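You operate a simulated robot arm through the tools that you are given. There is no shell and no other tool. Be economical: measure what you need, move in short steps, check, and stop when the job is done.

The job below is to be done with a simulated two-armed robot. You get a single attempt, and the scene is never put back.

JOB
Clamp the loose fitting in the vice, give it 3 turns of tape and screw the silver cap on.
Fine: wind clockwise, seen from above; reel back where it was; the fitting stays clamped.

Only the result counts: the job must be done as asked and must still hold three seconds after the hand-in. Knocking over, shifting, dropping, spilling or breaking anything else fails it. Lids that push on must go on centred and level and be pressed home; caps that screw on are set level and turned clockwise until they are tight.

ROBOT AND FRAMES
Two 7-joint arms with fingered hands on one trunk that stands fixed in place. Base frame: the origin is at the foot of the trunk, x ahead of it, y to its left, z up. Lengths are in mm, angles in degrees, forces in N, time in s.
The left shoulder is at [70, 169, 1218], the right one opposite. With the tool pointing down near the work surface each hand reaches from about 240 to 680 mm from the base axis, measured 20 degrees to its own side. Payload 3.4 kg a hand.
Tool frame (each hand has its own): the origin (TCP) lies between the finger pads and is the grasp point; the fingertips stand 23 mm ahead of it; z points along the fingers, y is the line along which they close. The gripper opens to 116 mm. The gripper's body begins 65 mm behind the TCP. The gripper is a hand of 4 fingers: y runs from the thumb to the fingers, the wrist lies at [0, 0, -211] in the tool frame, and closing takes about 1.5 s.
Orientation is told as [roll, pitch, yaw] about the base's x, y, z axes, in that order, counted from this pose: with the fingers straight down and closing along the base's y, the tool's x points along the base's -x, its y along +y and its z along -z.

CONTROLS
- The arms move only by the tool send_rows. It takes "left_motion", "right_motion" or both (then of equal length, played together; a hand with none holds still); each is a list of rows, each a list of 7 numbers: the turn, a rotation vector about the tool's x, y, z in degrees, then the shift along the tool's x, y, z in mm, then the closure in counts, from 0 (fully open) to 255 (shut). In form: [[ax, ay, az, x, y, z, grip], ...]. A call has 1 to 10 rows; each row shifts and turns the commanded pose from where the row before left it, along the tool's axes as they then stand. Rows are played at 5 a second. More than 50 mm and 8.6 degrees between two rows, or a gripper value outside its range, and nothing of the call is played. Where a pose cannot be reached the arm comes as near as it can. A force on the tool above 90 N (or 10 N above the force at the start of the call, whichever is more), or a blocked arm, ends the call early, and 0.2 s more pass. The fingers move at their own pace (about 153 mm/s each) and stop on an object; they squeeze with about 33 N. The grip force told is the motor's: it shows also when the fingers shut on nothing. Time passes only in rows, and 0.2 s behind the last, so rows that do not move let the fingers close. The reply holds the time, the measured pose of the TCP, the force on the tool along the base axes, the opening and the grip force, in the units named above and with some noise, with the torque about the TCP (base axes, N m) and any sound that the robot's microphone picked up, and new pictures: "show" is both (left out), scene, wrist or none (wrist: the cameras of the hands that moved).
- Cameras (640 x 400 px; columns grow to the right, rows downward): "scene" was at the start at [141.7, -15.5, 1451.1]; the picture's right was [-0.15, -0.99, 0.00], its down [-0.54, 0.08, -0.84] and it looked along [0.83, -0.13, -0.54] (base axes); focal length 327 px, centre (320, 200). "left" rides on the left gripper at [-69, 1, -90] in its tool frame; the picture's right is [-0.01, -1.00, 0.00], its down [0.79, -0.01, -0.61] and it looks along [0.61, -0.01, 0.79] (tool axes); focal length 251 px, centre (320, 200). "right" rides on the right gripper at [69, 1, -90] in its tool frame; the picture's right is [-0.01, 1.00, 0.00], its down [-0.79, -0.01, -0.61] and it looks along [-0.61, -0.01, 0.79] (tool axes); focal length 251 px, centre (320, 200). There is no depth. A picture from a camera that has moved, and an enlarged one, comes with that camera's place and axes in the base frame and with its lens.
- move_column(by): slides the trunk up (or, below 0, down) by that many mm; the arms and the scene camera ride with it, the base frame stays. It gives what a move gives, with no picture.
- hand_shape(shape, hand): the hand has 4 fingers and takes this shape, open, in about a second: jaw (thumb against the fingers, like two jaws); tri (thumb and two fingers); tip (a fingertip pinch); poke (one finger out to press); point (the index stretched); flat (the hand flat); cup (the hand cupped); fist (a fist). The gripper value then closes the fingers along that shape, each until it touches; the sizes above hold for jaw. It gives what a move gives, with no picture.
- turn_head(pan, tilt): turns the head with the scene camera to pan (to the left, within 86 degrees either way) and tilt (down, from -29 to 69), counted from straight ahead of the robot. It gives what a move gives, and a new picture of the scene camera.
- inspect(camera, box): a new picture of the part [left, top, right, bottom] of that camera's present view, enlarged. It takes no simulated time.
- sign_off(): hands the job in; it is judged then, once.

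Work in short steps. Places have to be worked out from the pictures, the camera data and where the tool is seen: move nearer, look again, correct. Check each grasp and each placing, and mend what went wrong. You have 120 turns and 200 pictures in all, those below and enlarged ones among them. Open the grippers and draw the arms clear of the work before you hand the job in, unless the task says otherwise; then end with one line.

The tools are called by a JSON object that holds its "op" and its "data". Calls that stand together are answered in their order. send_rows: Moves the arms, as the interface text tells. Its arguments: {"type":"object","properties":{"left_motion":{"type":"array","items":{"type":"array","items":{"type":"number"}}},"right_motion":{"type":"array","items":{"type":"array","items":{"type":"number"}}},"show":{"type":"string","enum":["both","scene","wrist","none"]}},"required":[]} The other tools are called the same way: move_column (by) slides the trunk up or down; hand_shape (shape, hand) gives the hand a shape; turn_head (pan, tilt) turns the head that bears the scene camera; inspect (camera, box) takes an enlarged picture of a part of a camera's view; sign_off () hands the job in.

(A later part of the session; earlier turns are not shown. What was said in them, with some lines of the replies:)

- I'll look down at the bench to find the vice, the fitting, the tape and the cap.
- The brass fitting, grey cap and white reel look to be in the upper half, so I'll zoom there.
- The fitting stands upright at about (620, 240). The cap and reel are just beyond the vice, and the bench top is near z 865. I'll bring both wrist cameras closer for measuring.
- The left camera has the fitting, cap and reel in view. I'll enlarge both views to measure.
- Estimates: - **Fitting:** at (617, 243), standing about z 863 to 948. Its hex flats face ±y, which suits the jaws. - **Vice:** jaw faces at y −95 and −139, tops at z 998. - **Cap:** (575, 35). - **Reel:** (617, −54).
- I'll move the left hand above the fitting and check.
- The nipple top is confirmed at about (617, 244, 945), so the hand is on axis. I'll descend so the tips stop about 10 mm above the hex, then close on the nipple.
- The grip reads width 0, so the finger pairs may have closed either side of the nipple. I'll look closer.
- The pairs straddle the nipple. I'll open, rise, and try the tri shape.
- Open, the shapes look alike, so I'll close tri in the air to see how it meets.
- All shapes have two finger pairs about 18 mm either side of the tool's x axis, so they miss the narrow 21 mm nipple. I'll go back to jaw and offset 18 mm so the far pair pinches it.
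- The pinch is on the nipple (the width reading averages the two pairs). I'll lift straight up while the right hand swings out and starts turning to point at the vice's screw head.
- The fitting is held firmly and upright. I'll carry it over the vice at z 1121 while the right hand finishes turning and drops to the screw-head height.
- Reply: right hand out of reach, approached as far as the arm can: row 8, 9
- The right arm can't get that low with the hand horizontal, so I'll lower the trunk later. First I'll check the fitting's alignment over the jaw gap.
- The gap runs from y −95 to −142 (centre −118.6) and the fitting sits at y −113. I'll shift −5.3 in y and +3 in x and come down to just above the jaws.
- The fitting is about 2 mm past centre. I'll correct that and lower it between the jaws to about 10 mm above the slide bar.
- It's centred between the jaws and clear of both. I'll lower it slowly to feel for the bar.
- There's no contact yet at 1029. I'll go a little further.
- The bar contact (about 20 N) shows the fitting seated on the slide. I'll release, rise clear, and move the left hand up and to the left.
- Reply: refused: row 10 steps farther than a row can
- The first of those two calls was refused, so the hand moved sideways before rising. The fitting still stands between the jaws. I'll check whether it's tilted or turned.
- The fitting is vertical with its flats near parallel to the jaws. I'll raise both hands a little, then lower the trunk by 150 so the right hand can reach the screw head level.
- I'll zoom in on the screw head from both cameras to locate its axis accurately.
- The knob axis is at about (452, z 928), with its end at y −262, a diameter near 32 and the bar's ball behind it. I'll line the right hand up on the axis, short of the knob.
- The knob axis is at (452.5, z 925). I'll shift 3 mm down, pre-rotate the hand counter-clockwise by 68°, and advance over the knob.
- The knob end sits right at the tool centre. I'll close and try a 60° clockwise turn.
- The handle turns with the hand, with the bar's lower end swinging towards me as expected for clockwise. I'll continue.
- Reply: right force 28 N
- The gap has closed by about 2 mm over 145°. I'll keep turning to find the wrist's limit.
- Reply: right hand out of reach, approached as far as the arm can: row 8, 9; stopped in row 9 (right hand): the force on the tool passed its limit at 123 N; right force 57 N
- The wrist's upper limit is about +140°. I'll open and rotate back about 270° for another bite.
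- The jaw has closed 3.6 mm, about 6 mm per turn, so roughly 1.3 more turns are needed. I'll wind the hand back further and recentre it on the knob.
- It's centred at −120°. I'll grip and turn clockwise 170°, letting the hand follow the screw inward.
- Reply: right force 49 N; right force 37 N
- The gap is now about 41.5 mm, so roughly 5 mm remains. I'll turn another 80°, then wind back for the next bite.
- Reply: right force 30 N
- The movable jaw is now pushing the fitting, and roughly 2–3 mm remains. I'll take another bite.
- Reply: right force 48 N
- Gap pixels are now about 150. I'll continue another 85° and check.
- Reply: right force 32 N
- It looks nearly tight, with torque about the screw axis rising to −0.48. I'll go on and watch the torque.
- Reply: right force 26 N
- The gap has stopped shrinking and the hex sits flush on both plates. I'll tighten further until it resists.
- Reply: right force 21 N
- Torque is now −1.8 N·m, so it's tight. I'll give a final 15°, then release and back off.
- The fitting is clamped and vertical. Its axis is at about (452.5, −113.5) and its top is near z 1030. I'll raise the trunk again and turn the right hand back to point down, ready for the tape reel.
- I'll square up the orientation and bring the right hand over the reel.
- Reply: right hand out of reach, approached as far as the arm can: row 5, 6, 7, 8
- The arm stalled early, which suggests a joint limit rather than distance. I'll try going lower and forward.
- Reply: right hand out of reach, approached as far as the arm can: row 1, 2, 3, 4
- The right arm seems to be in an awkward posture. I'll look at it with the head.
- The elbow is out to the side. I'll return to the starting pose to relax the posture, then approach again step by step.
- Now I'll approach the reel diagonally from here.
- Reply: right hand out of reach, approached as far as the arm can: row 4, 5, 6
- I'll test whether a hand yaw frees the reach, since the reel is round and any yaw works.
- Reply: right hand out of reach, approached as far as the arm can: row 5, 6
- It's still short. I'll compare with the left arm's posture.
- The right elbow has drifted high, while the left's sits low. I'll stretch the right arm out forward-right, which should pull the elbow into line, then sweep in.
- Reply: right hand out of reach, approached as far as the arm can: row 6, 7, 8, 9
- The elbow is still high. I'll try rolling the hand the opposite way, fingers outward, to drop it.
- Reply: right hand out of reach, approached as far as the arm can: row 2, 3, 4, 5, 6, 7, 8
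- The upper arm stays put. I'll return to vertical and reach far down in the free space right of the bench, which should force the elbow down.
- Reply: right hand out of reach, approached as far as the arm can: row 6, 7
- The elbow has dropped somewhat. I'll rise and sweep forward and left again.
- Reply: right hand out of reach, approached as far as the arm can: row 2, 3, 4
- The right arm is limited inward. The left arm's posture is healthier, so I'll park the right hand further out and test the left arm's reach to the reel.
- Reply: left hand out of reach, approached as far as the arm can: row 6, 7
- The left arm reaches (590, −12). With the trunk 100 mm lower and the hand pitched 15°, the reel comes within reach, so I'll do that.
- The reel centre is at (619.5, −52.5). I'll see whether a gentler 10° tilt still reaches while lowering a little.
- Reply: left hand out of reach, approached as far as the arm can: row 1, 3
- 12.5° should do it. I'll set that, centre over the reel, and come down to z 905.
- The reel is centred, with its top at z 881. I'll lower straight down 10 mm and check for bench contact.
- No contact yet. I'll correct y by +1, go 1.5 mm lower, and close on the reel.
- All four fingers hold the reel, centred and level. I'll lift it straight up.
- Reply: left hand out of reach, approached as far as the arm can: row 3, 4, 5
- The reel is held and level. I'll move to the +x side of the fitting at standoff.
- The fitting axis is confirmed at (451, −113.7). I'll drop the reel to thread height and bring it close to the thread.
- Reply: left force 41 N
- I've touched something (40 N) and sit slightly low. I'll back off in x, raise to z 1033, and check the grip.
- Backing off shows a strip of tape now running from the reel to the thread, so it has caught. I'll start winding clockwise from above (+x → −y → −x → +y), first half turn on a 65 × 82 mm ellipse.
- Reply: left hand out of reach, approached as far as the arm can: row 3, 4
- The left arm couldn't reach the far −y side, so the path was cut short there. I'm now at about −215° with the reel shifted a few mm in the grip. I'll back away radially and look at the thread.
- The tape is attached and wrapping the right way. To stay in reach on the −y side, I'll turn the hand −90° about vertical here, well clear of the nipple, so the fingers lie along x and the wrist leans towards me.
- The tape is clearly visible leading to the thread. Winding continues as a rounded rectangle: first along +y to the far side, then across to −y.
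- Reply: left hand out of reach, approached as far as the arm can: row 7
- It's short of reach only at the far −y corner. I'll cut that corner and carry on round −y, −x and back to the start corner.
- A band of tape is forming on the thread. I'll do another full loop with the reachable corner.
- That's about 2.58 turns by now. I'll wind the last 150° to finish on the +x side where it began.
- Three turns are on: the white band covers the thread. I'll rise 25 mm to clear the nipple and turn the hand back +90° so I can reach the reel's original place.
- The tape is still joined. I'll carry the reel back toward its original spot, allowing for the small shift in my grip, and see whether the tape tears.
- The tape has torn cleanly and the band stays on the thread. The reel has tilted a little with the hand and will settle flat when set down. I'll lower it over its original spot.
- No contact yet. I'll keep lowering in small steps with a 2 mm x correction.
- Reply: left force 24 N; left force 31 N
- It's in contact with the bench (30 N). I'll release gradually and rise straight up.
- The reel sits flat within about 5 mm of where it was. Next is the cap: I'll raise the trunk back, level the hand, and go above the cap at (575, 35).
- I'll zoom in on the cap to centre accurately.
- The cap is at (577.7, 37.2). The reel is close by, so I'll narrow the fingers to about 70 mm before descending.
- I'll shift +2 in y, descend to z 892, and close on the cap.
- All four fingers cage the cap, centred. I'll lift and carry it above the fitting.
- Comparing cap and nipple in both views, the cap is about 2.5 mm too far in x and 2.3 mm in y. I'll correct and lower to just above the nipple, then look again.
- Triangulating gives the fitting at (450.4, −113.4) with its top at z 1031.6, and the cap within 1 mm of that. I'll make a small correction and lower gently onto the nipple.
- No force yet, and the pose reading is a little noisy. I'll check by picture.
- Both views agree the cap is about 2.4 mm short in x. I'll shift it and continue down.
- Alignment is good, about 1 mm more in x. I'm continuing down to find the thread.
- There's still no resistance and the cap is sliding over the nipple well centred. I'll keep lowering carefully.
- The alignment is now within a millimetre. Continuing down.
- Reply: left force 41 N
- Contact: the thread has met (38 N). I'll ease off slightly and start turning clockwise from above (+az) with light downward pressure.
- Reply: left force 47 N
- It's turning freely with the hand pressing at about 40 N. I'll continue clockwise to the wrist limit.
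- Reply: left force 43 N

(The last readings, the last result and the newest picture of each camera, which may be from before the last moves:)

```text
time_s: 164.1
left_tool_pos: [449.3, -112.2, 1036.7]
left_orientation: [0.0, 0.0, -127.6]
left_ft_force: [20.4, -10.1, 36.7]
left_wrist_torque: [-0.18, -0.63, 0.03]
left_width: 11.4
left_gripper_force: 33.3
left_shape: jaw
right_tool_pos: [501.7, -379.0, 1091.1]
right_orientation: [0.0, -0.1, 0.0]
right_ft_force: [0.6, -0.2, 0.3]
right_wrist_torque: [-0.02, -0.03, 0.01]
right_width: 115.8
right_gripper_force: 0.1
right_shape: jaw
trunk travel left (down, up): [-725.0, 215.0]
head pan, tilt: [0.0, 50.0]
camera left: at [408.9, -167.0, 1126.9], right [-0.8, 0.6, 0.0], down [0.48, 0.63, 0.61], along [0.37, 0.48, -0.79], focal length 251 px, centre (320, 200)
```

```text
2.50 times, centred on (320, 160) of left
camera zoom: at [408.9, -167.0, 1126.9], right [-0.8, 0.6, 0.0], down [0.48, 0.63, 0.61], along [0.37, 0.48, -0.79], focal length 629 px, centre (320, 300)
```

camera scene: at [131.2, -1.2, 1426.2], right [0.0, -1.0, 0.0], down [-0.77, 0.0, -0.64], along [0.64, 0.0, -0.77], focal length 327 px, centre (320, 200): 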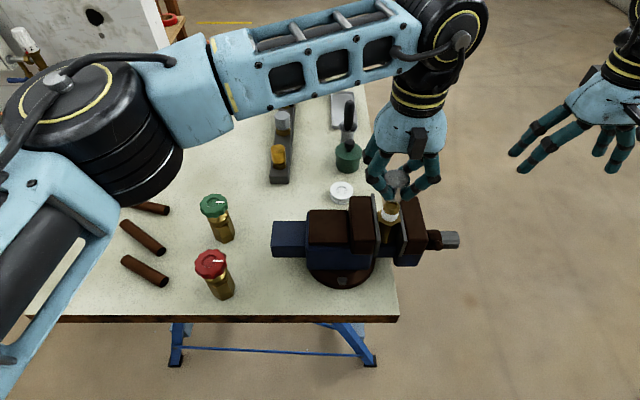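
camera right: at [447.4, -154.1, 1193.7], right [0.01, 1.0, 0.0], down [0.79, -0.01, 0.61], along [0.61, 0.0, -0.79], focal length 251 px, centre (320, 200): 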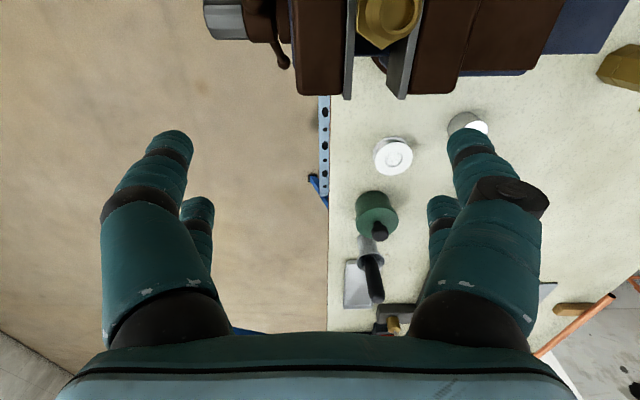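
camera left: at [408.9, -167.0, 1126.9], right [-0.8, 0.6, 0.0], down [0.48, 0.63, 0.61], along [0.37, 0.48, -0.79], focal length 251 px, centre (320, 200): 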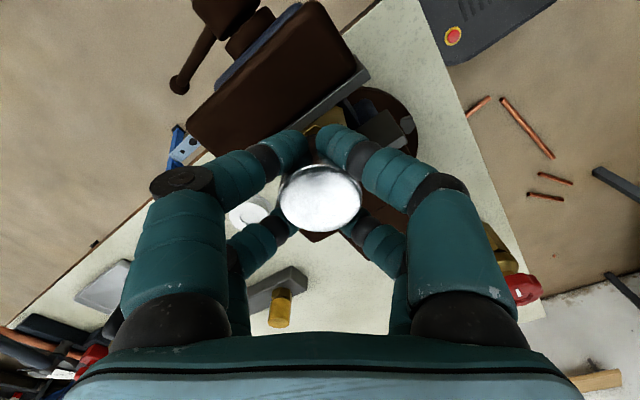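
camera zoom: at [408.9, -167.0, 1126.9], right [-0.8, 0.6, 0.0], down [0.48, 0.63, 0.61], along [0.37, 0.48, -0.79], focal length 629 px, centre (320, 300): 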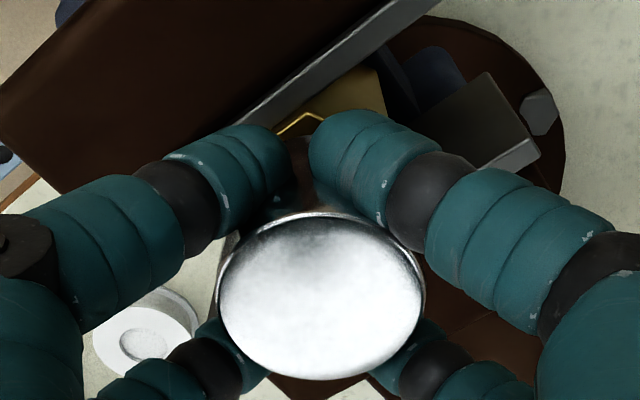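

I'll release, check the cap sits level, and rotate the hand back for another bite.

{"op": "send_rows", "data": {"left_motion": [[0, 0, 0, 0, 0, 0, 150], [0, 0, 0, 0, 0, 0, 60], [0, 0, 0, 0, 0, 0, 60], [0, 0, -8.5, 0, 0, 0, 60], [0, 0, -8.5, 0, 0, 0, 60], [0, 0, -8.5, 0, 0, 0, 60], [0, 0, -8.5, 0, 0, 0, 60], [0, 0, -8.5, 0, 0, 0, 60], [0, 0, -8.5, 0, 0, 0, 60], [0, 0, -8.5, 0, 0, 0, 60]], "show": "none"}}

{"op": "send_rows", "data": {"left_motion": [[0, 0, -8.5, 0, 0, 0, 60], [0, 0, -8.5, 0, 0, 0, 60], [0, 0, -8.5, 0, 0, 0, 60], [0, 0, -8.5, 0, 0, 0, 60], [0, 0, -8.5, 0, 0, 0, 60], [0, 0, -8.5, 0, 0, 0, 60], [0, 0, -8.5, 0, 0, 0, 60], [0, 0, -8.5, 0, 0, 0, 60]], "show": "wrist"}}

{"op": "inspect", "data": {"camera": "scene", "box": [360, 165, 430, 240]}}

```text
time_s: 166.3
left_tool_pos: [450.0, -111.0, 1036.4]
left_orientation: [0.0, 0.0, -67.9]
left_ft_force: [0.0, 0.4, 0.1]
left_wrist_torque: [-0.04, -0.01, -0.01]
left_width: 88.4
left_gripper_force: 0.1
left_shape: jaw
right_tool_pos: [501.5, -377.4, 1091.1]
right_orientation: [-0.1, -0.2, -0.1]
right_ft_force: [0.1, 0.4, -1.0]
right_wrist_torque: [0.01, 0.02, -0.01]
right_width: 116.1
right_gripper_force: 0.1
right_shape: jaw
trunk travel left (down, up): [-725.0, 215.0]
head pan, tilt: [0.0, 50.0]
```

```text
time_s: 168.1
left_tool_pos: [450.3, -109.8, 1036.7]
left_orientation: [-0.1, -0.1, 0.1]
left_ft_force: [0.7, -0.9, 0.3]
left_wrist_torque: [0.01, -0.01, 0.02]
left_width: 88.5
left_gripper_force: 0.1
left_shape: jaw
right_tool_pos: [501.3, -377.5, 1091.0]
right_orientation: [-0.1, -0.2, 0.0]
right_ft_force: [-1.1, -0.2, -0.9]
right_wrist_torque: [-0.01, -0.04, -0.01]
right_width: 115.8
right_gripper_force: 0.1
right_shape: jaw
trunk travel left (down, up): [-725.0, 215.0]
head pan, tilt: [0.0, 50.0]
camera left: at [518.8, -110.0, 1126.2], right [0.01, -1.0, 0.0], down [-0.79, -0.01, 0.61], along [-0.61, -0.01, -0.79], focal length 251 px, centre (320, 200)
```

left: 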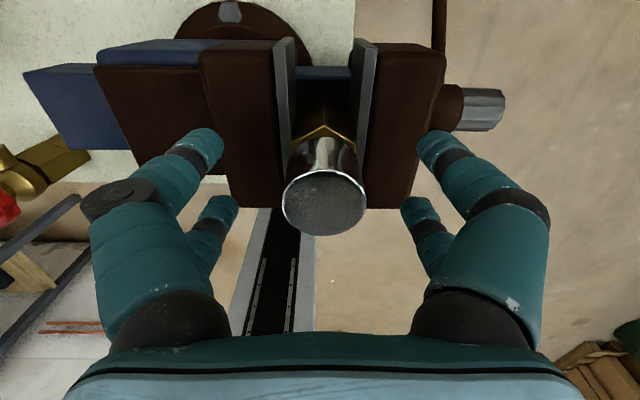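

```text
5.33 times, centred on (395, 202) of scene
camera zoom: at [130.7, -1.9, 1426.3], right [0.0, -1.0, 0.0], down [-0.77, 0.0, -0.64], along [0.64, 0.0, -0.77], focal length 1742 px, centre (-80, 187)
```

zoom: 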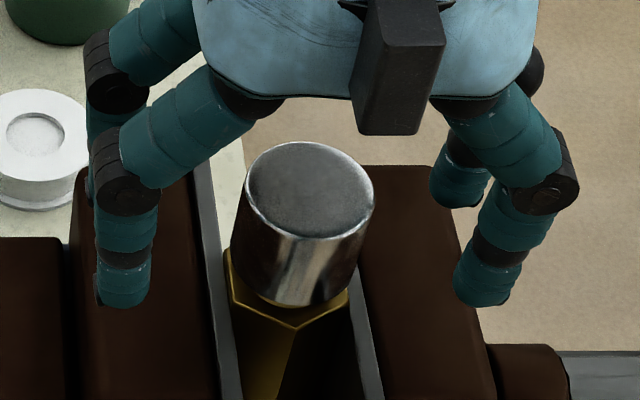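

The cap sits level on the nipple. I'll recentre by −2 mm in y, rotate the hand back to about +119°, and take a long clockwise bite.

{"op": "send_rows", "data": {"left_motion": [[0, 0, 0, 0, -2, 0, 60], [0, 0, -8.5, 0, 0, 0, 60], [0, 0, -8.5, 0, 0, 0, 60], [0, 0, -8.5, 0, 0, 0, 60], [0, 0, -8.5, 0, 0, 0, 60], [0, 0, -8.5, 0, 0, 0, 60], [0, 0, -8.5, 0, 0, 0, 60], [0, 0, -8.5, 0, 0, 0, 60], [0, 0, -8.5, 0, 0, 0, 60], [0, 0, -8.5, 0, 0, 0, 60]], "show": "none"}}

{"op": "send_rows", "data": {"left_motion": [[0, 0, -8.5, 0, 0, 0, 60], [0, 0, -8.5, 0, 0, 0, 60], [0, 0, -8.5, 0, 0, 0, 60], [0, 0, -8.5, 0, 0, 0, 60], [0, 0, 0, 0, 0, 0, 160], [0, 0, 0, 0, 0, 0, 255], [0, 0, 0, 0, 0, 0, 255], [0, 0, 0, 0, 0, 0, 255], [0, 0, 0, 0, 0, 0, 255]], "show": "wrist"}}

```text
time_s: 170.3
left_tool_pos: [449.0, -113.9, 1038.0]
left_orientation: [0.0, 0.1, 76.7]
left_ft_force: [0.5, 0.3, 1.2]
left_wrist_torque: [0.0, 0.01, -0.06]
left_width: 88.6
left_gripper_force: 0.1
left_shape: jaw
right_tool_pos: [501.4, -376.3, 1090.2]
right_orientation: [-0.1, -0.2, 0.0]
right_ft_force: [0.1, -0.1, -0.3]
right_wrist_torque: [0.0, -0.01, 0.02]
right_width: 115.9
right_gripper_force: 0.1
right_shape: jaw
trunk travel left (down, up): [-725.0, 215.0]
head pan, tilt: [0.0, 50.0]
```

```text
time_s: 172.3
left_tool_pos: [450.6, -114.5, 1037.2]
left_orientation: [0.0, 0.0, 110.5]
left_ft_force: [-0.4, -1.4, -2.2]
left_wrist_torque: [-0.02, 0.05, 0.01]
left_width: 12.6
left_gripper_force: 33.2
left_shape: jaw
right_tool_pos: [501.3, -378.1, 1090.5]
right_orientation: [-0.1, -0.2, 0.1]
right_ft_force: [0.0, -0.4, -0.5]
right_wrist_torque: [-0.01, 0.01, 0.01]
right_width: 116.0
right_gripper_force: 0.1
right_shape: jaw
trunk travel left (down, up): [-725.0, 215.0]
head pan, tilt: [0.0, 50.0]
camera left: at [425.8, -49.7, 1126.9], right [0.93, 0.36, 0.0], down [0.29, -0.74, 0.61], along [0.22, -0.57, -0.79], focal length 251 px, centre (320, 200)
```

left: 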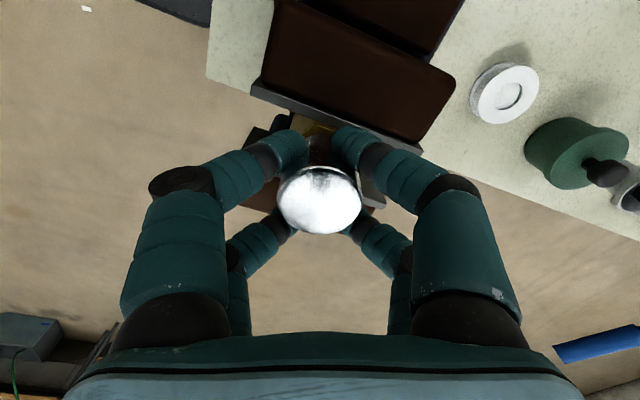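

It's gripped centrally at +110°. Now a long clockwise turn with light downward pressure.

{"op": "send_rows", "data": {"left_motion": [[0, 0, 0, 0, 0, 1, 255], [0, 0, 8.5, 0, 0, 0.05, 255], [0, 0, 8.5, 0, 0, 0.05, 255], [0, 0, 8.5, 0, 0, 0.05, 255], [0, 0, 8.5, 0, 0, 0.05, 255], [0, 0, 8.5, 0, 0, 0.05, 255], [0, 0, 8.5, 0, 0, 0.05, 255], [0, 0, 8.5, 0, 0, 0.05, 255], [0, 0, 8.5, 0, 0, 0.05, 255], [0, 0, 8.5, 0, 0, 0.05, 255]], "show": "none"}}

{"op": "send_rows", "data": {"left_motion": [[0, 0, 8.5, 0, 0, 0.05, 255], [0, 0, 8.5, 0, 0, 0.05, 255], [0, 0, 8.5, 0, 0, 0.05, 255], [0, 0, 8.5, 0, 0, 0.05, 255], [0, 0, 8.5, 0, 0, 0.05, 255], [0, 0, 8.5, 0, 0, 0.05, 255], [0, 0, 8.5, 0, 0, 0.05, 255], [0, 0, 8.5, 0, 0, 0.05, 255], [0, 0, 8.5, 0, 0, 0.05, 255], [0, 0, 8.5, 0, 0, 0.05, 255]], "show": "none"}}

{"op": "send_rows", "data": {"left_motion": [[0, 0, 8.5, 0, 0, 0.05, 255], [0, 0, 8.5, 0, 0, 0.05, 255], [0, 0, 8.5, 0, 0, 0.05, 255], [0, 0, 8.5, 0, 0, 0.05, 255], [0, 0, 8.5, 0, 0, 0.05, 255], [0, 0, 8.5, 0, 0, 0.05, 255], [0, 0, 8.5, 0, 0, 0.05, 255], [0, 0, 8.5, 0, 0, 0.05, 255]], "show": "none"}}

{"op": "inspect", "data": {"camera": "scene", "box": [360, 165, 430, 240]}}

```text
time_s: 174.5
left_tool_pos: [449.0, -112.1, 1034.6]
left_orientation: [0.1, 0.0, 33.9]
left_ft_force: [-1.6, 0.0, 0.1]
left_wrist_torque: [0.07, -0.03, 0.03]
left_width: 12.4
left_gripper_force: 32.8
left_shape: jaw
right_tool_pos: [501.4, -377.4, 1091.8]
right_orientation: [-0.1, -0.2, 0.1]
right_ft_force: [0.5, -0.5, -0.6]
right_wrist_torque: [0.02, 0.0, -0.01]
right_width: 115.8
right_gripper_force: 0.0
right_shape: jaw
trunk travel left (down, up): [-725.0, 215.0]
head pan, tilt: [0.0, 50.0]
```

```text
time_s: 176.7
left_tool_pos: [449.5, -112.4, 1034.3]
left_orientation: [0.0, 0.1, -51.0]
left_ft_force: [1.9, 3.6, 0.9]
left_wrist_torque: [0.08, -0.09, 0.03]
left_width: 12.2
left_gripper_force: 33.0
left_shape: jaw
right_tool_pos: [502.2, -375.7, 1091.0]
right_orientation: [-0.2, -0.2, 0.0]
right_ft_force: [0.7, 0.7, -0.4]
right_wrist_torque: [-0.01, 0.01, -0.02]
right_width: 115.8
right_gripper_force: 0.1
right_shape: jaw
trunk travel left (down, up): [-725.0, 215.0]
head pan, tilt: [0.0, 50.0]
```

```text
time_s: 178.5
left_tool_pos: [450.4, -111.8, 1032.1]
left_orientation: [0.2, -0.1, -119.1]
left_ft_force: [7.1, 6.1, 9.3]
left_wrist_torque: [0.09, -0.21, -0.03]
left_width: 11.9
left_gripper_force: 33.0
left_shape: jaw
right_tool_pos: [502.5, -374.9, 1091.2]
right_orientation: [-0.2, -0.1, 0.0]
right_ft_force: [0.0, 0.7, 0.3]
right_wrist_torque: [0.01, 0.0, -0.04]
right_width: 115.6
right_gripper_force: 0.1
right_shape: jaw
trunk travel left (down, up): [-725.0, 215.0]
head pan, tilt: [0.0, 50.0]
```

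```text
5.33 times, centred on (395, 202) of scene
camera zoom: at [131.7, 0.6, 1426.3], right [0.0, -1.0, 0.0], down [-0.77, 0.0, -0.64], along [0.64, 0.0, -0.77], focal length 1742 px, centre (-80, 187)
```

zoom: 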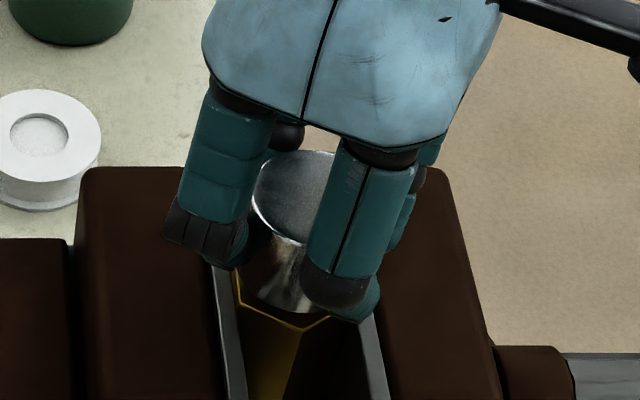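

The cap is drawing itself down (TCP fell about 5 mm at low force), so the thread is engaged. I'll take another bite, gripping a few mm higher.

{"op": "send_rows", "data": {"left_motion": [[0, 0, 0, 0, 0, 0, 150], [0, 0, 0, 0, 0, 0, 60], [0, 0, 0, 0, 0, -4, 60], [0, 0, -8.5, 0, 0, 0, 60], [0, 0, -8.5, 0, 0, 0, 60], [0, 0, -8.5, 0, 0, 0, 60], [0, 0, -8.5, 0, 0, 0, 60], [0, 0, -8.5, 0, 0, 0, 60], [0, 0, -8.5, 0, 0, 0, 60], [0, 0, -8.5, 0, 0, 0, 60]], "show": "none"}}

{"op": "send_rows", "data": {"left_motion": [[0, 0, -8.5, 0, 0, 0, 60], [0, 0, -8.5, 0, 0, 0, 60], [0, 0, -8.5, 0, 0, 0, 60], [0, 0, -8.5, 0, 0, 0, 60], [0, 0, -8.5, 0, 0, 0, 60], [0, 0, -8.5, 0, 0, 0, 60], [0, 0, -8.5, 0, 0, 0, 60], [0, 0, -8.5, 0, 0, 0, 60], [0, 0, -8.5, 0, 0, 0, 60], [0, 0, -8.5, 0, 0, 0, 60]], "show": "none"}}

{"op": "send_rows", "data": {"left_motion": [[0, 0, -8.5, 0, 0, 0, 60], [0, 0, -8.5, 0, 0, 0, 60], [0, 0, -8.5, 0, 0, 0, 60], [0, 0, -8.5, 0, 0, 0, 60], [0, 0, -8.5, 0, 0, 0, 60], [0, 0, -8.5, 0, 0, 0, 60], [0, 0, -8.5, 0, 0, 0, 60], [0, 0, -8.5, 0, 0, 0, 60], [0, 0, -8.5, 0, 0, 0, 60], [0, 0, 0, 0, 0, 0, 60]], "show": "wrist"}}

{"op": "inspect", "data": {"camera": "scene", "box": [360, 165, 430, 240]}}

```text
time_s: 180.7
left_tool_pos: [451.1, -112.8, 1036.2]
left_orientation: [0.0, 0.0, -59.4]
left_ft_force: [0.1, 0.3, -0.2]
left_wrist_torque: [-0.01, -0.01, -0.01]
left_width: 88.2
left_gripper_force: 0.1
left_shape: jaw
right_tool_pos: [500.1, -376.8, 1090.7]
right_orientation: [-0.2, -0.3, -0.1]
right_ft_force: [-0.2, 0.7, 0.6]
right_wrist_torque: [0.01, -0.01, 0.0]
right_width: 115.8
right_gripper_force: 0.1
right_shape: jaw
trunk travel left (down, up): [-725.0, 215.0]
head pan, tilt: [0.0, 50.0]
```

```text
time_s: 182.9
left_tool_pos: [450.2, -112.4, 1037.0]
left_orientation: [0.0, 0.0, 25.6]
left_ft_force: [0.3, -0.5, 0.6]
left_wrist_torque: [-0.01, 0.03, 0.02]
left_width: 88.4
left_gripper_force: 0.1
left_shape: jaw
right_tool_pos: [501.6, -377.5, 1090.1]
right_orientation: [-0.1, -0.2, 0.0]
right_ft_force: [0.6, -0.3, -0.1]
right_wrist_torque: [0.05, 0.03, 0.01]
right_width: 116.0
right_gripper_force: 0.1
right_shape: jaw
trunk travel left (down, up): [-725.0, 215.0]
head pan, tilt: [0.0, 50.0]
```

```text
time_s: 185.1
left_tool_pos: [449.4, -113.8, 1037.3]
left_orientation: [0.0, 0.0, 102.2]
left_ft_force: [-0.1, 0.0, 0.6]
left_wrist_torque: [0.03, 0.0, 0.01]
left_width: 88.3
left_gripper_force: 0.1
left_shape: jaw
right_tool_pos: [500.8, -376.5, 1091.1]
right_orientation: [-0.1, -0.1, 0.1]
right_ft_force: [-0.4, -0.5, 0.4]
right_wrist_torque: [0.01, 0.0, -0.03]
right_width: 115.8
right_gripper_force: 0.1
right_shape: jaw
trunk travel left (down, up): [-725.0, 215.0]
head pan, tilt: [0.0, 50.0]
camera left: at [435.1, -46.3, 1127.8], right [0.98, 0.22, 0.0], down [0.17, -0.78, 0.61], along [0.13, -0.59, -0.79], focal length 251 px, centre (320, 200)
```

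left: 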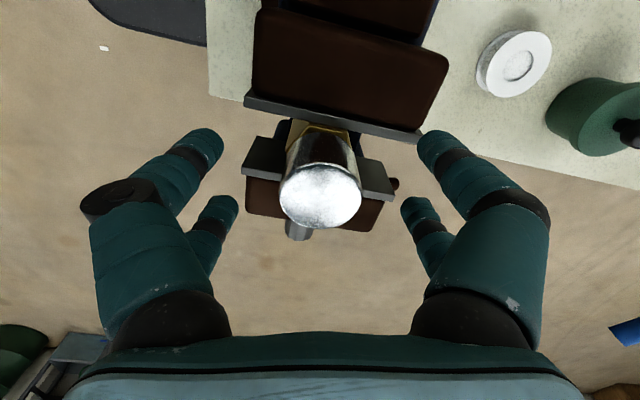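

```text
5.33 times, centred on (395, 202) of scene
camera zoom: at [130.7, -1.9, 1426.3], right [0.0, -1.0, 0.0], down [-0.77, 0.0, -0.64], along [0.64, 0.0, -0.77], focal length 1742 px, centre (-80, 187)
```

zoom: 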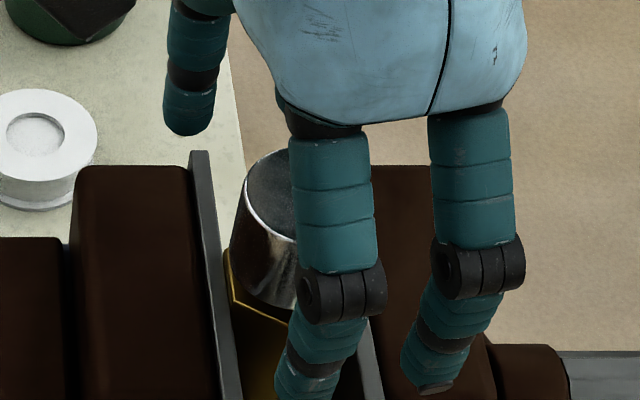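

The cap is centred under the hand. I'll grip and take the next clockwise bite.

{"op": "send_rows", "data": {"left_motion": [[0, 0, 0, 0, 0, 0, 160], [0, 0, 0, 0, 0, 0, 255], [0, 0, 0, 0, 0, 0, 255], [0, 0, 0, 0, 0, 0, 255], [0, 0, 0, 0, 0, 0.5, 255], [0, 0, 8.5, 0, 0, 0.08, 255], [0, 0, 8.5, 0, 0, 0.08, 255], [0, 0, 8.5, 0, 0, 0.08, 255], [0, 0, 8.5, 0, 0, 0.08, 255], [0, 0, 8.5, 0, 0, 0.08, 255]], "show": "none"}}

{"op": "send_rows", "data": {"left_motion": [[0, 0, 8.5, 0, 0, 0.08, 255], [0, 0, 8.5, 0, 0, 0.08, 255], [0, 0, 8.5, 0, 0, 0.08, 255], [0, 0, 8.5, 0, 0, 0.08, 255], [0, 0, 8.5, 0, 0, 0.08, 255], [0, 0, 8.5, 0, 0, 0.08, 255], [0, 0, 8.5, 0, 0, 0.08, 255], [0, 0, 8.5, 0, 0, 0.08, 255], [0, 0, 8.5, 0, 0, 0.08, 255], [0, 0, 8.5, 0, 0, 0.08, 255]], "show": "none"}}

{"op": "send_rows", "data": {"left_motion": [[0, 0, 8.5, 0, 0, 0.08, 255], [0, 0, 8.5, 0, 0, 0.08, 255], [0, 0, 8.5, 0, 0, 0.08, 255], [0, 0, 8.5, 0, 0, 0.08, 255], [0, 0, 8.5, 0, 0, 0.08, 255], [0, 0, 8.5, 0, 0, 0.08, 255], [0, 0, 8.5, 0, 0, 0.08, 255], [0, 0, 8.5, 0, 0, 0.08, 255], [0, 0, 8.5, 0, 0, 0.08, 255], [0, 0, 8.5, 0, 0, 0.08, 255]], "show": "none"}}

{"op": "inspect", "data": {"camera": "scene", "box": [360, 165, 430, 240]}}

```text
time_s: 187.3
left_tool_pos: [449.5, -113.3, 1035.6]
left_orientation: [0.0, 0.0, 59.3]
left_ft_force: [-1.6, -3.3, 0.2]
left_wrist_torque: [-0.04, 0.04, -0.01]
left_width: 12.2
left_gripper_force: 32.5
left_shape: jaw
right_tool_pos: [500.8, -377.8, 1090.0]
right_orientation: [0.0, -0.2, 0.0]
right_ft_force: [-0.3, -0.9, -0.8]
right_wrist_torque: [-0.01, -0.02, -0.04]
right_width: 115.7
right_gripper_force: 0.0
right_shape: jaw
trunk travel left (down, up): [-725.0, 215.0]
head pan, tilt: [0.0, 50.0]
```

```text
time_s: 189.5
left_tool_pos: [447.5, -109.7, 1034.6]
left_orientation: [-0.1, -0.1, -25.7]
left_ft_force: [-13.9, 15.3, -9.9]
left_wrist_torque: [0.49, 0.27, 0.89]
left_width: 5.7
left_gripper_force: 33.2
left_shape: jaw
right_tool_pos: [499.3, -373.6, 1092.9]
right_orientation: [-0.3, -0.2, 0.0]
right_ft_force: [-0.4, -0.2, 0.0]
right_wrist_torque: [-0.01, -0.01, 0.0]
right_width: 115.7
right_gripper_force: 0.2
right_shape: jaw
trunk travel left (down, up): [-725.0, 215.0]
head pan, tilt: [0.0, 50.0]
```

```text
time_s: 191.7
left_tool_pos: [451.5, -110.2, 1035.0]
left_orientation: [0.2, -0.3, -110.4]
left_ft_force: [19.1, 11.3, 37.8]
left_wrist_torque: [-0.52, -0.29, 0.76]
left_width: 6.3
left_gripper_force: 33.0
left_shape: jaw
right_tool_pos: [501.7, -373.6, 1092.7]
right_orientation: [-0.3, -0.1, 0.0]
right_ft_force: [0.5, -0.4, -0.4]
right_wrist_torque: [-0.01, 0.01, -0.01]
right_width: 116.1
right_gripper_force: 0.1
right_shape: jaw
trunk travel left (down, up): [-725.0, 215.0]
head pan, tilt: [0.0, 50.0]
```

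```text
5.33 times, centred on (395, 202) of scene
camera zoom: at [130.9, 2.9, 1426.5], right [0.0, -1.0, 0.0], down [-0.77, 0.0, -0.64], along [0.64, 0.0, -0.77], focal length 1742 px, centre (-80, 187)
```

zoom: 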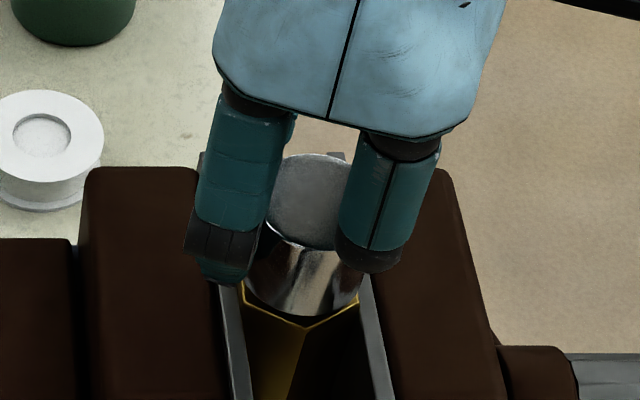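

The torque rose to 0.9 N·m and the fingers slipped round the cap, so it may be tight. I'll release, inspect, and regrip for a confirming turn.

{"op": "send_rows", "data": {"left_motion": [[0, 0, 0, 0, 0, 0, 150], [0, 0, 0, 0, 0, 0, 60], [0, 0, 0, 0, 0, -1, 60], [0, 0, -8.5, 0, 0, 0, 60], [0, 0, -8.5, 0, 0, 0, 60], [0, 0, -8.5, 0, 0, 0, 60], [0, 0, -8.5, 0, 0, 0, 60], [0, 0, -8.5, 0, 0, 0, 60], [0, 0, -8.5, 0, 0, 0, 60], [0, 0, -8.5, 0, 0, 0, 60]], "show": "none"}}

{"op": "send_rows", "data": {"left_motion": [[0, 0, -8.5, 0, 0, 0, 60], [0, 0, -8.5, 0, 0, 0, 60], [0, 0, -8.5, 0, 0, 0, 60], [0, 0, -8.5, 0, 0, 0, 60], [0, 0, -8.5, 0, 0, 0, 60], [0, 0, -8.5, 0, 0, 0, 60], [0, 0, 0, 0, 0, 0, 60]], "show": "wrist"}}

{"op": "inspect", "data": {"camera": "scene", "box": [360, 165, 430, 240]}}

```text
time_s: 193.9
left_tool_pos: [451.5, -117.9, 1036.3]
left_orientation: [0.0, -0.3, -50.8]
left_ft_force: [21.9, -14.4, 59.6]
left_wrist_torque: [-0.69, -0.66, 0.05]
left_width: 60.3
left_gripper_force: 0.0
left_shape: jaw
right_tool_pos: [503.3, -380.2, 1089.8]
right_orientation: [0.1, -0.1, 0.0]
right_ft_force: [0.7, -0.1, -0.4]
right_wrist_torque: [0.01, 0.02, 0.0]
right_width: 116.1
right_gripper_force: 0.1
right_shape: jaw
trunk travel left (down, up): [-725.0, 215.0]
head pan, tilt: [0.0, 50.0]
```

```text
time_s: 195.5
left_tool_pos: [449.1, -112.7, 1034.9]
left_orientation: [0.0, -0.1, 0.1]
left_ft_force: [0.1, -0.6, 0.3]
left_wrist_torque: [0.02, 0.02, 0.02]
left_width: 88.5
left_gripper_force: 0.0
left_shape: jaw
right_tool_pos: [501.9, -376.8, 1090.3]
right_orientation: [-0.2, -0.1, 0.1]
right_ft_force: [0.2, 0.8, -1.4]
right_wrist_torque: [0.01, 0.01, -0.04]
right_width: 116.0
right_gripper_force: 0.1
right_shape: jaw
trunk travel left (down, up): [-725.0, 215.0]
head pan, tilt: [0.0, 50.0]
camera left: at [518.3, -112.0, 1125.3], right [0.01, -1.0, 0.0], down [-0.79, -0.01, 0.61], along [-0.61, -0.01, -0.79], focal length 251 px, centre (320, 200)
```

left: 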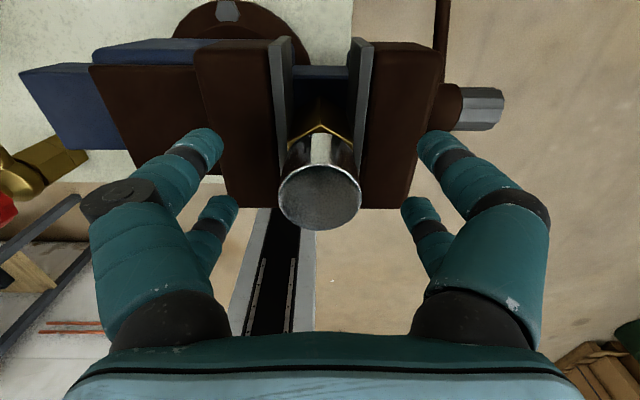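

```text
5.33 times, centred on (395, 202) of scene
camera zoom: at [131.0, -2.6, 1426.2], right [0.0, -1.0, 0.0], down [-0.77, 0.0, -0.64], along [0.64, 0.0, -0.77], focal length 1742 px, centre (-80, 187)
```

zoom: 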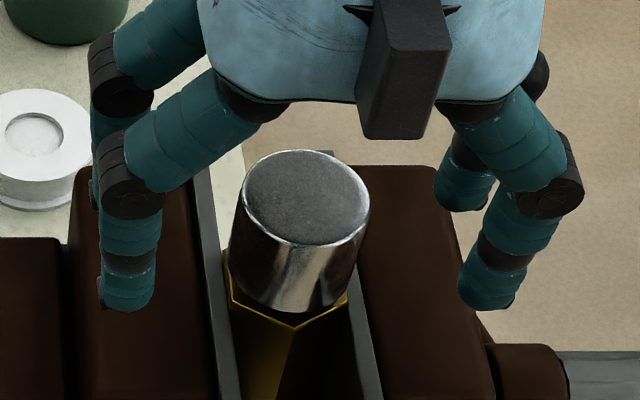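

The cap has descended about 4 mm and is level. I'll rotate back, regrip a touch lower for full contact, and turn again while watching torque.

{"op": "send_rows", "data": {"left_motion": [[0, 0, -8.5, 0, 0, 1.5, 60], [0, 0, -8.5, 0, 0, 0, 60], [0, 0, -8.5, 0, 0, 0, 60], [0, 0, -8.5, 0, 0, 0, 60], [0, 0, -8.5, 0, 0, 0, 60], [0, 0, -8.5, 0, 0, 0, 60], [0, 0, -8.5, 0, 0, 0, 60], [0, 0, -8.5, 0, 0, 0, 60], [0, 0, -8.5, 0, 0, 0, 60], [0, 0, -8.5, 0, 0, 0, 60]], "show": "none"}}

{"op": "send_rows", "data": {"left_motion": [[0, 0, 0, 0, 0, 0, 160], [0, 0, 0, 0, 0, 0, 255], [0, 0, 0, 0, 0, 0, 255], [0, 0, 0, 0, 0, 0, 255], [0, 0, 0, 0, 0, 0, 255]], "show": "wrist"}}

{"op": "send_rows", "data": {"left_motion": [[0, 0, 8.5, 0, 0, 0.05, 255], [0, 0, 8.5, 0, 0, 0.05, 255], [0, 0, 8.5, 0, 0, 0.05, 255]], "show": "none"}}

{"op": "send_rows", "data": {"left_motion": [[0, 0, 8.5, 0, 0, 0.05, 255], [0, 0, 8.5, 0, 0, 0.05, 255], [0, 0, 8.5, 0, 0, 0.05, 255]], "show": "none"}}

```text
time_s: 197.7
left_tool_pos: [450.5, -113.5, 1033.8]
left_orientation: [0.0, 0.0, 85.3]
left_ft_force: [0.2, -0.5, -0.3]
left_wrist_torque: [-0.01, 0.0, 0.01]
left_width: 88.6
left_gripper_force: 0.1
left_shape: jaw
right_tool_pos: [501.6, -376.6, 1091.2]
right_orientation: [0.0, -0.2, 0.0]
right_ft_force: [-0.4, 0.9, 0.8]
right_wrist_torque: [0.0, -0.01, 0.0]
right_width: 115.7
right_gripper_force: 0.1
right_shape: jaw
trunk travel left (down, up): [-725.0, 215.0]
head pan, tilt: [0.0, 50.0]
```

```text
time_s: 198.9
left_tool_pos: [449.1, -114.4, 1033.3]
left_orientation: [0.0, 0.0, 84.9]
left_ft_force: [-2.4, -2.4, -1.6]
left_wrist_torque: [0.01, 0.03, -0.03]
left_width: 12.6
left_gripper_force: 32.9
left_shape: jaw
right_tool_pos: [501.7, -377.8, 1090.8]
right_orientation: [-0.1, -0.2, 0.0]
right_ft_force: [-0.7, -0.2, 0.1]
right_wrist_torque: [0.02, -0.02, -0.05]
right_width: 115.8
right_gripper_force: 0.1
right_shape: jaw
trunk travel left (down, up): [-725.0, 215.0]
head pan, tilt: [0.0, 50.0]
camera left: at [454.9, -45.7, 1124.1], right [1.0, -0.08, 0.0], down [-0.06, -0.79, 0.61], along [-0.05, -0.61, -0.79], focal length 251 px, centre (320, 200)
```

left: 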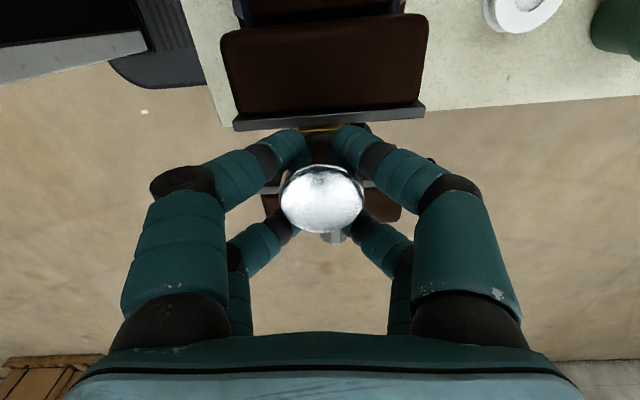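

```text
time_s: 199.7
left_tool_pos: [446.6, -114.5, 1033.1]
left_orientation: [0.0, -0.2, 59.2]
left_ft_force: [-14.4, -5.5, -9.7]
left_wrist_torque: [0.06, 0.44, 0.81]
left_width: 7.2
left_gripper_force: 32.5
left_shape: jaw
right_tool_pos: [499.1, -378.6, 1092.0]
right_orientation: [0.1, -0.3, -0.1]
right_ft_force: [-0.2, -0.2, 0.6]
right_wrist_torque: [0.01, 0.01, -0.01]
right_width: 116.0
right_gripper_force: 0.0
right_shape: jaw
trunk travel left (down, up): [-725.0, 215.0]
head pan, tilt: [0.0, 50.0]
```

```text
time_s: 200.5
left_tool_pos: [447.1, -115.1, 1031.4]
left_orientation: [0.1, -0.1, 33.9]
left_ft_force: [-24.1, -3.1, -27.0]
left_wrist_torque: [-0.25, 1.2, 1.01]
left_width: 2.3
left_gripper_force: 32.9
left_shape: jaw
right_tool_pos: [497.9, -378.9, 1091.1]
right_orientation: [-0.1, -0.3, 0.0]
right_ft_force: [-0.6, -0.4, -0.3]
right_wrist_torque: [0.0, -0.01, 0.06]
right_width: 115.8
right_gripper_force: 0.1
right_shape: jaw
trunk travel left (down, up): [-725.0, 215.0]
head pan, tilt: [0.0, 50.0]
```

Torque jumps to about 0.8–1.0 N·m right away and the grip slips, so the cap is tight. I'll open with no rotation and rise straight up.

{"op": "send_rows", "data": {"left_motion": [[0, 0, 0, 0, 0, 0, 180], [0, 0, 0, 0, 0, 0, 100], [0, 0, 0, 0, 0, 0, 0], [0, 0, 0, 0, 0, 0, 0], [0, 0, 0, 0, 0, 0, 0], [0, 0, 0, 0, 0, -25, 0], [0, 0, 0, 0, 0, -45, 0], [0, 0, 0, 0, 0, -45, 0]], "show": "both"}}

{"op": "inspect", "data": {"camera": "scene", "box": [350, 165, 440, 260]}}

```text
time_s: 202.3
left_tool_pos: [448.1, -114.5, 1149.7]
left_orientation: [-0.1, 0.0, 34.0]
left_ft_force: [-0.4, -0.4, -0.9]
left_wrist_torque: [0.02, 0.01, 0.07]
left_width: 115.9
left_gripper_force: 0.1
left_shape: jaw
right_tool_pos: [500.6, -377.8, 1092.3]
right_orientation: [-0.1, -0.2, 0.1]
right_ft_force: [-0.2, -0.6, -0.6]
right_wrist_torque: [-0.02, -0.02, -0.03]
right_width: 115.8
right_gripper_force: 0.1
right_shape: jaw
trunk travel left (down, up): [-725.0, 215.0]
head pan, tilt: [0.0, 50.0]
camera scene: at [129.5, -2.8, 1426.3], right [0.0, -1.0, 0.0], down [-0.77, 0.0, -0.64], along [0.64, 0.0, -0.77], focal length 327 px, centre (320, 200)
camera left: at [504.9, -75.3, 1239.9], right [0.57, -0.82, 0.0], down [-0.66, -0.45, 0.61], along [-0.5, -0.34, -0.8], focal length 251 px, centre (320, 200)
```

scene: 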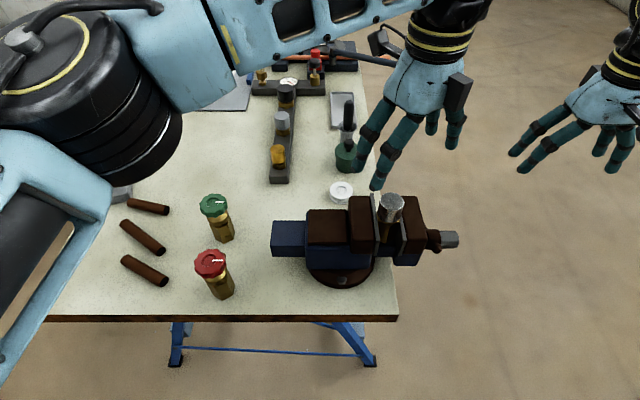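
left: 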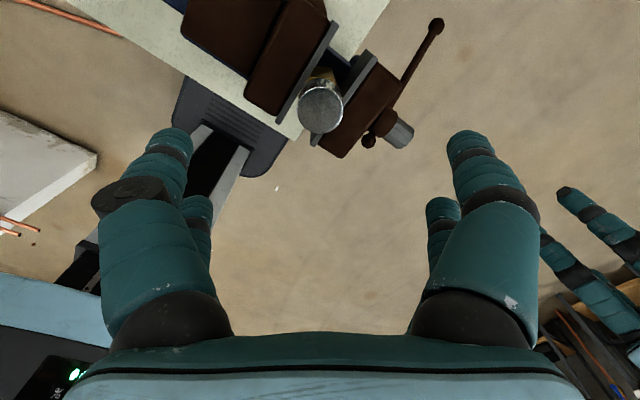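

```text
4.21 times, centred on (395, 212) of scene
camera zoom: at [129.5, -2.8, 1426.3], right [0.0, -1.0, 0.0], down [-0.77, 0.0, -0.64], along [0.64, 0.0, -0.77], focal length 1376 px, centre (4, 147)
```

zoom: 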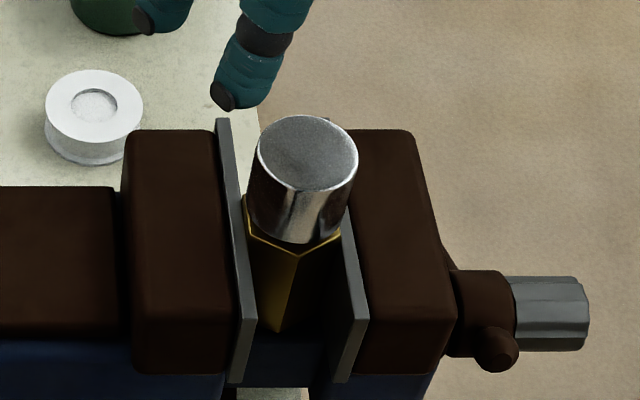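

The cap is on, level and tight, and the fitting remains clamped upright. I'll draw the left arm clear, then do a final check.

{"op": "send_rows", "data": {"left_motion": [[0, 0, 8.5, 0, 0, -20, 0], [0, 0, 8.5, 0, 0, -20, 0], [0, 0, 8.5, 0, 0, -20, 0], [0, 0, 8.5, 0, 0, -20, 0], [0, 0, 0, 0, 44, -5, 0], [0, 0, 0, 0, 44, -5, 0], [0, 0, 0, 0, 44, 0, 0], [0, 0, 0, 0, 44, 0, 0], [0, 0, 0, 0, 44, 0, 0], [0, 0, 0, 0, 44, 0, 0]], "show": "scene"}}

{"op": "inspect", "data": {"camera": "scene", "box": [260, 130, 470, 290]}}

```text
time_s: 204.5
left_tool_pos: [448.2, 153.8, 1239.5]
left_orientation: [-0.1, 0.0, -0.1]
left_ft_force: [-0.3, 0.3, 0.2]
left_wrist_torque: [-0.05, 0.0, 0.01]
left_width: 115.9
left_gripper_force: 0.2
left_shape: jaw
right_tool_pos: [501.0, -375.0, 1091.9]
right_orientation: [-0.1, -0.2, 0.0]
right_ft_force: [0.2, 0.0, -0.1]
right_wrist_torque: [-0.05, 0.03, 0.02]
right_width: 115.9
right_gripper_force: 0.1
right_shape: jaw
trunk travel left (down, up): [-725.0, 215.0]
head pan, tilt: [0.0, 50.0]
camera scene: at [129.9, 0.2, 1426.3], right [0.0, -1.0, 0.0], down [-0.77, 0.0, -0.64], along [0.64, 0.0, -0.77], focal length 327 px, centre (320, 200)
```

scene: 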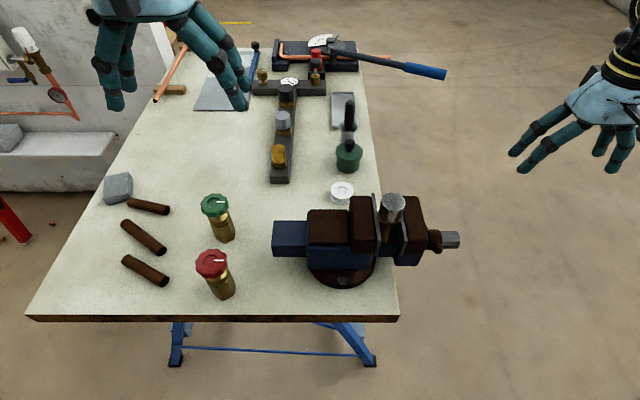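

```text
2.50 times, centred on (365, 210) of scene
camera zoom: at [129.9, 0.2, 1426.3], right [0.0, -1.0, 0.0], down [-0.77, 0.0, -0.64], along [0.64, 0.0, -0.77], focal length 817 px, centre (208, 175)
```

zoom: 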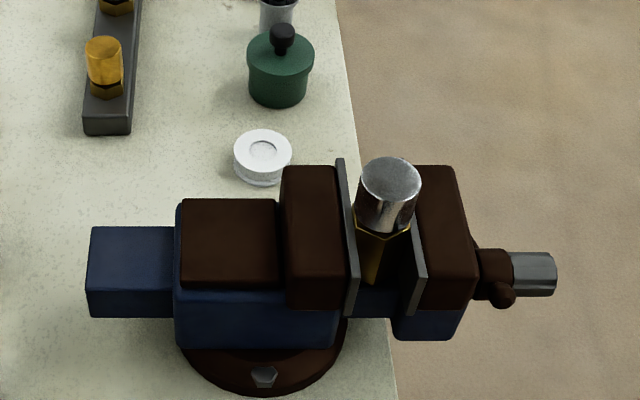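

The fitting is clamped upright, the tape is under the level cap, and the reel is flat at its place. Everything else is undisturbed, the grippers are open and both arms are clear. Handing in.

{"op": "sign_off", "data": {}}

```text
The job is handed in.
```

The job is handed in: the loose fitting is clamped upright in the vice, wound with 3 clockwise turns of tape, and the silver cap is screwed on level and tight; the reel is back flat, about 5 mm from where it started.
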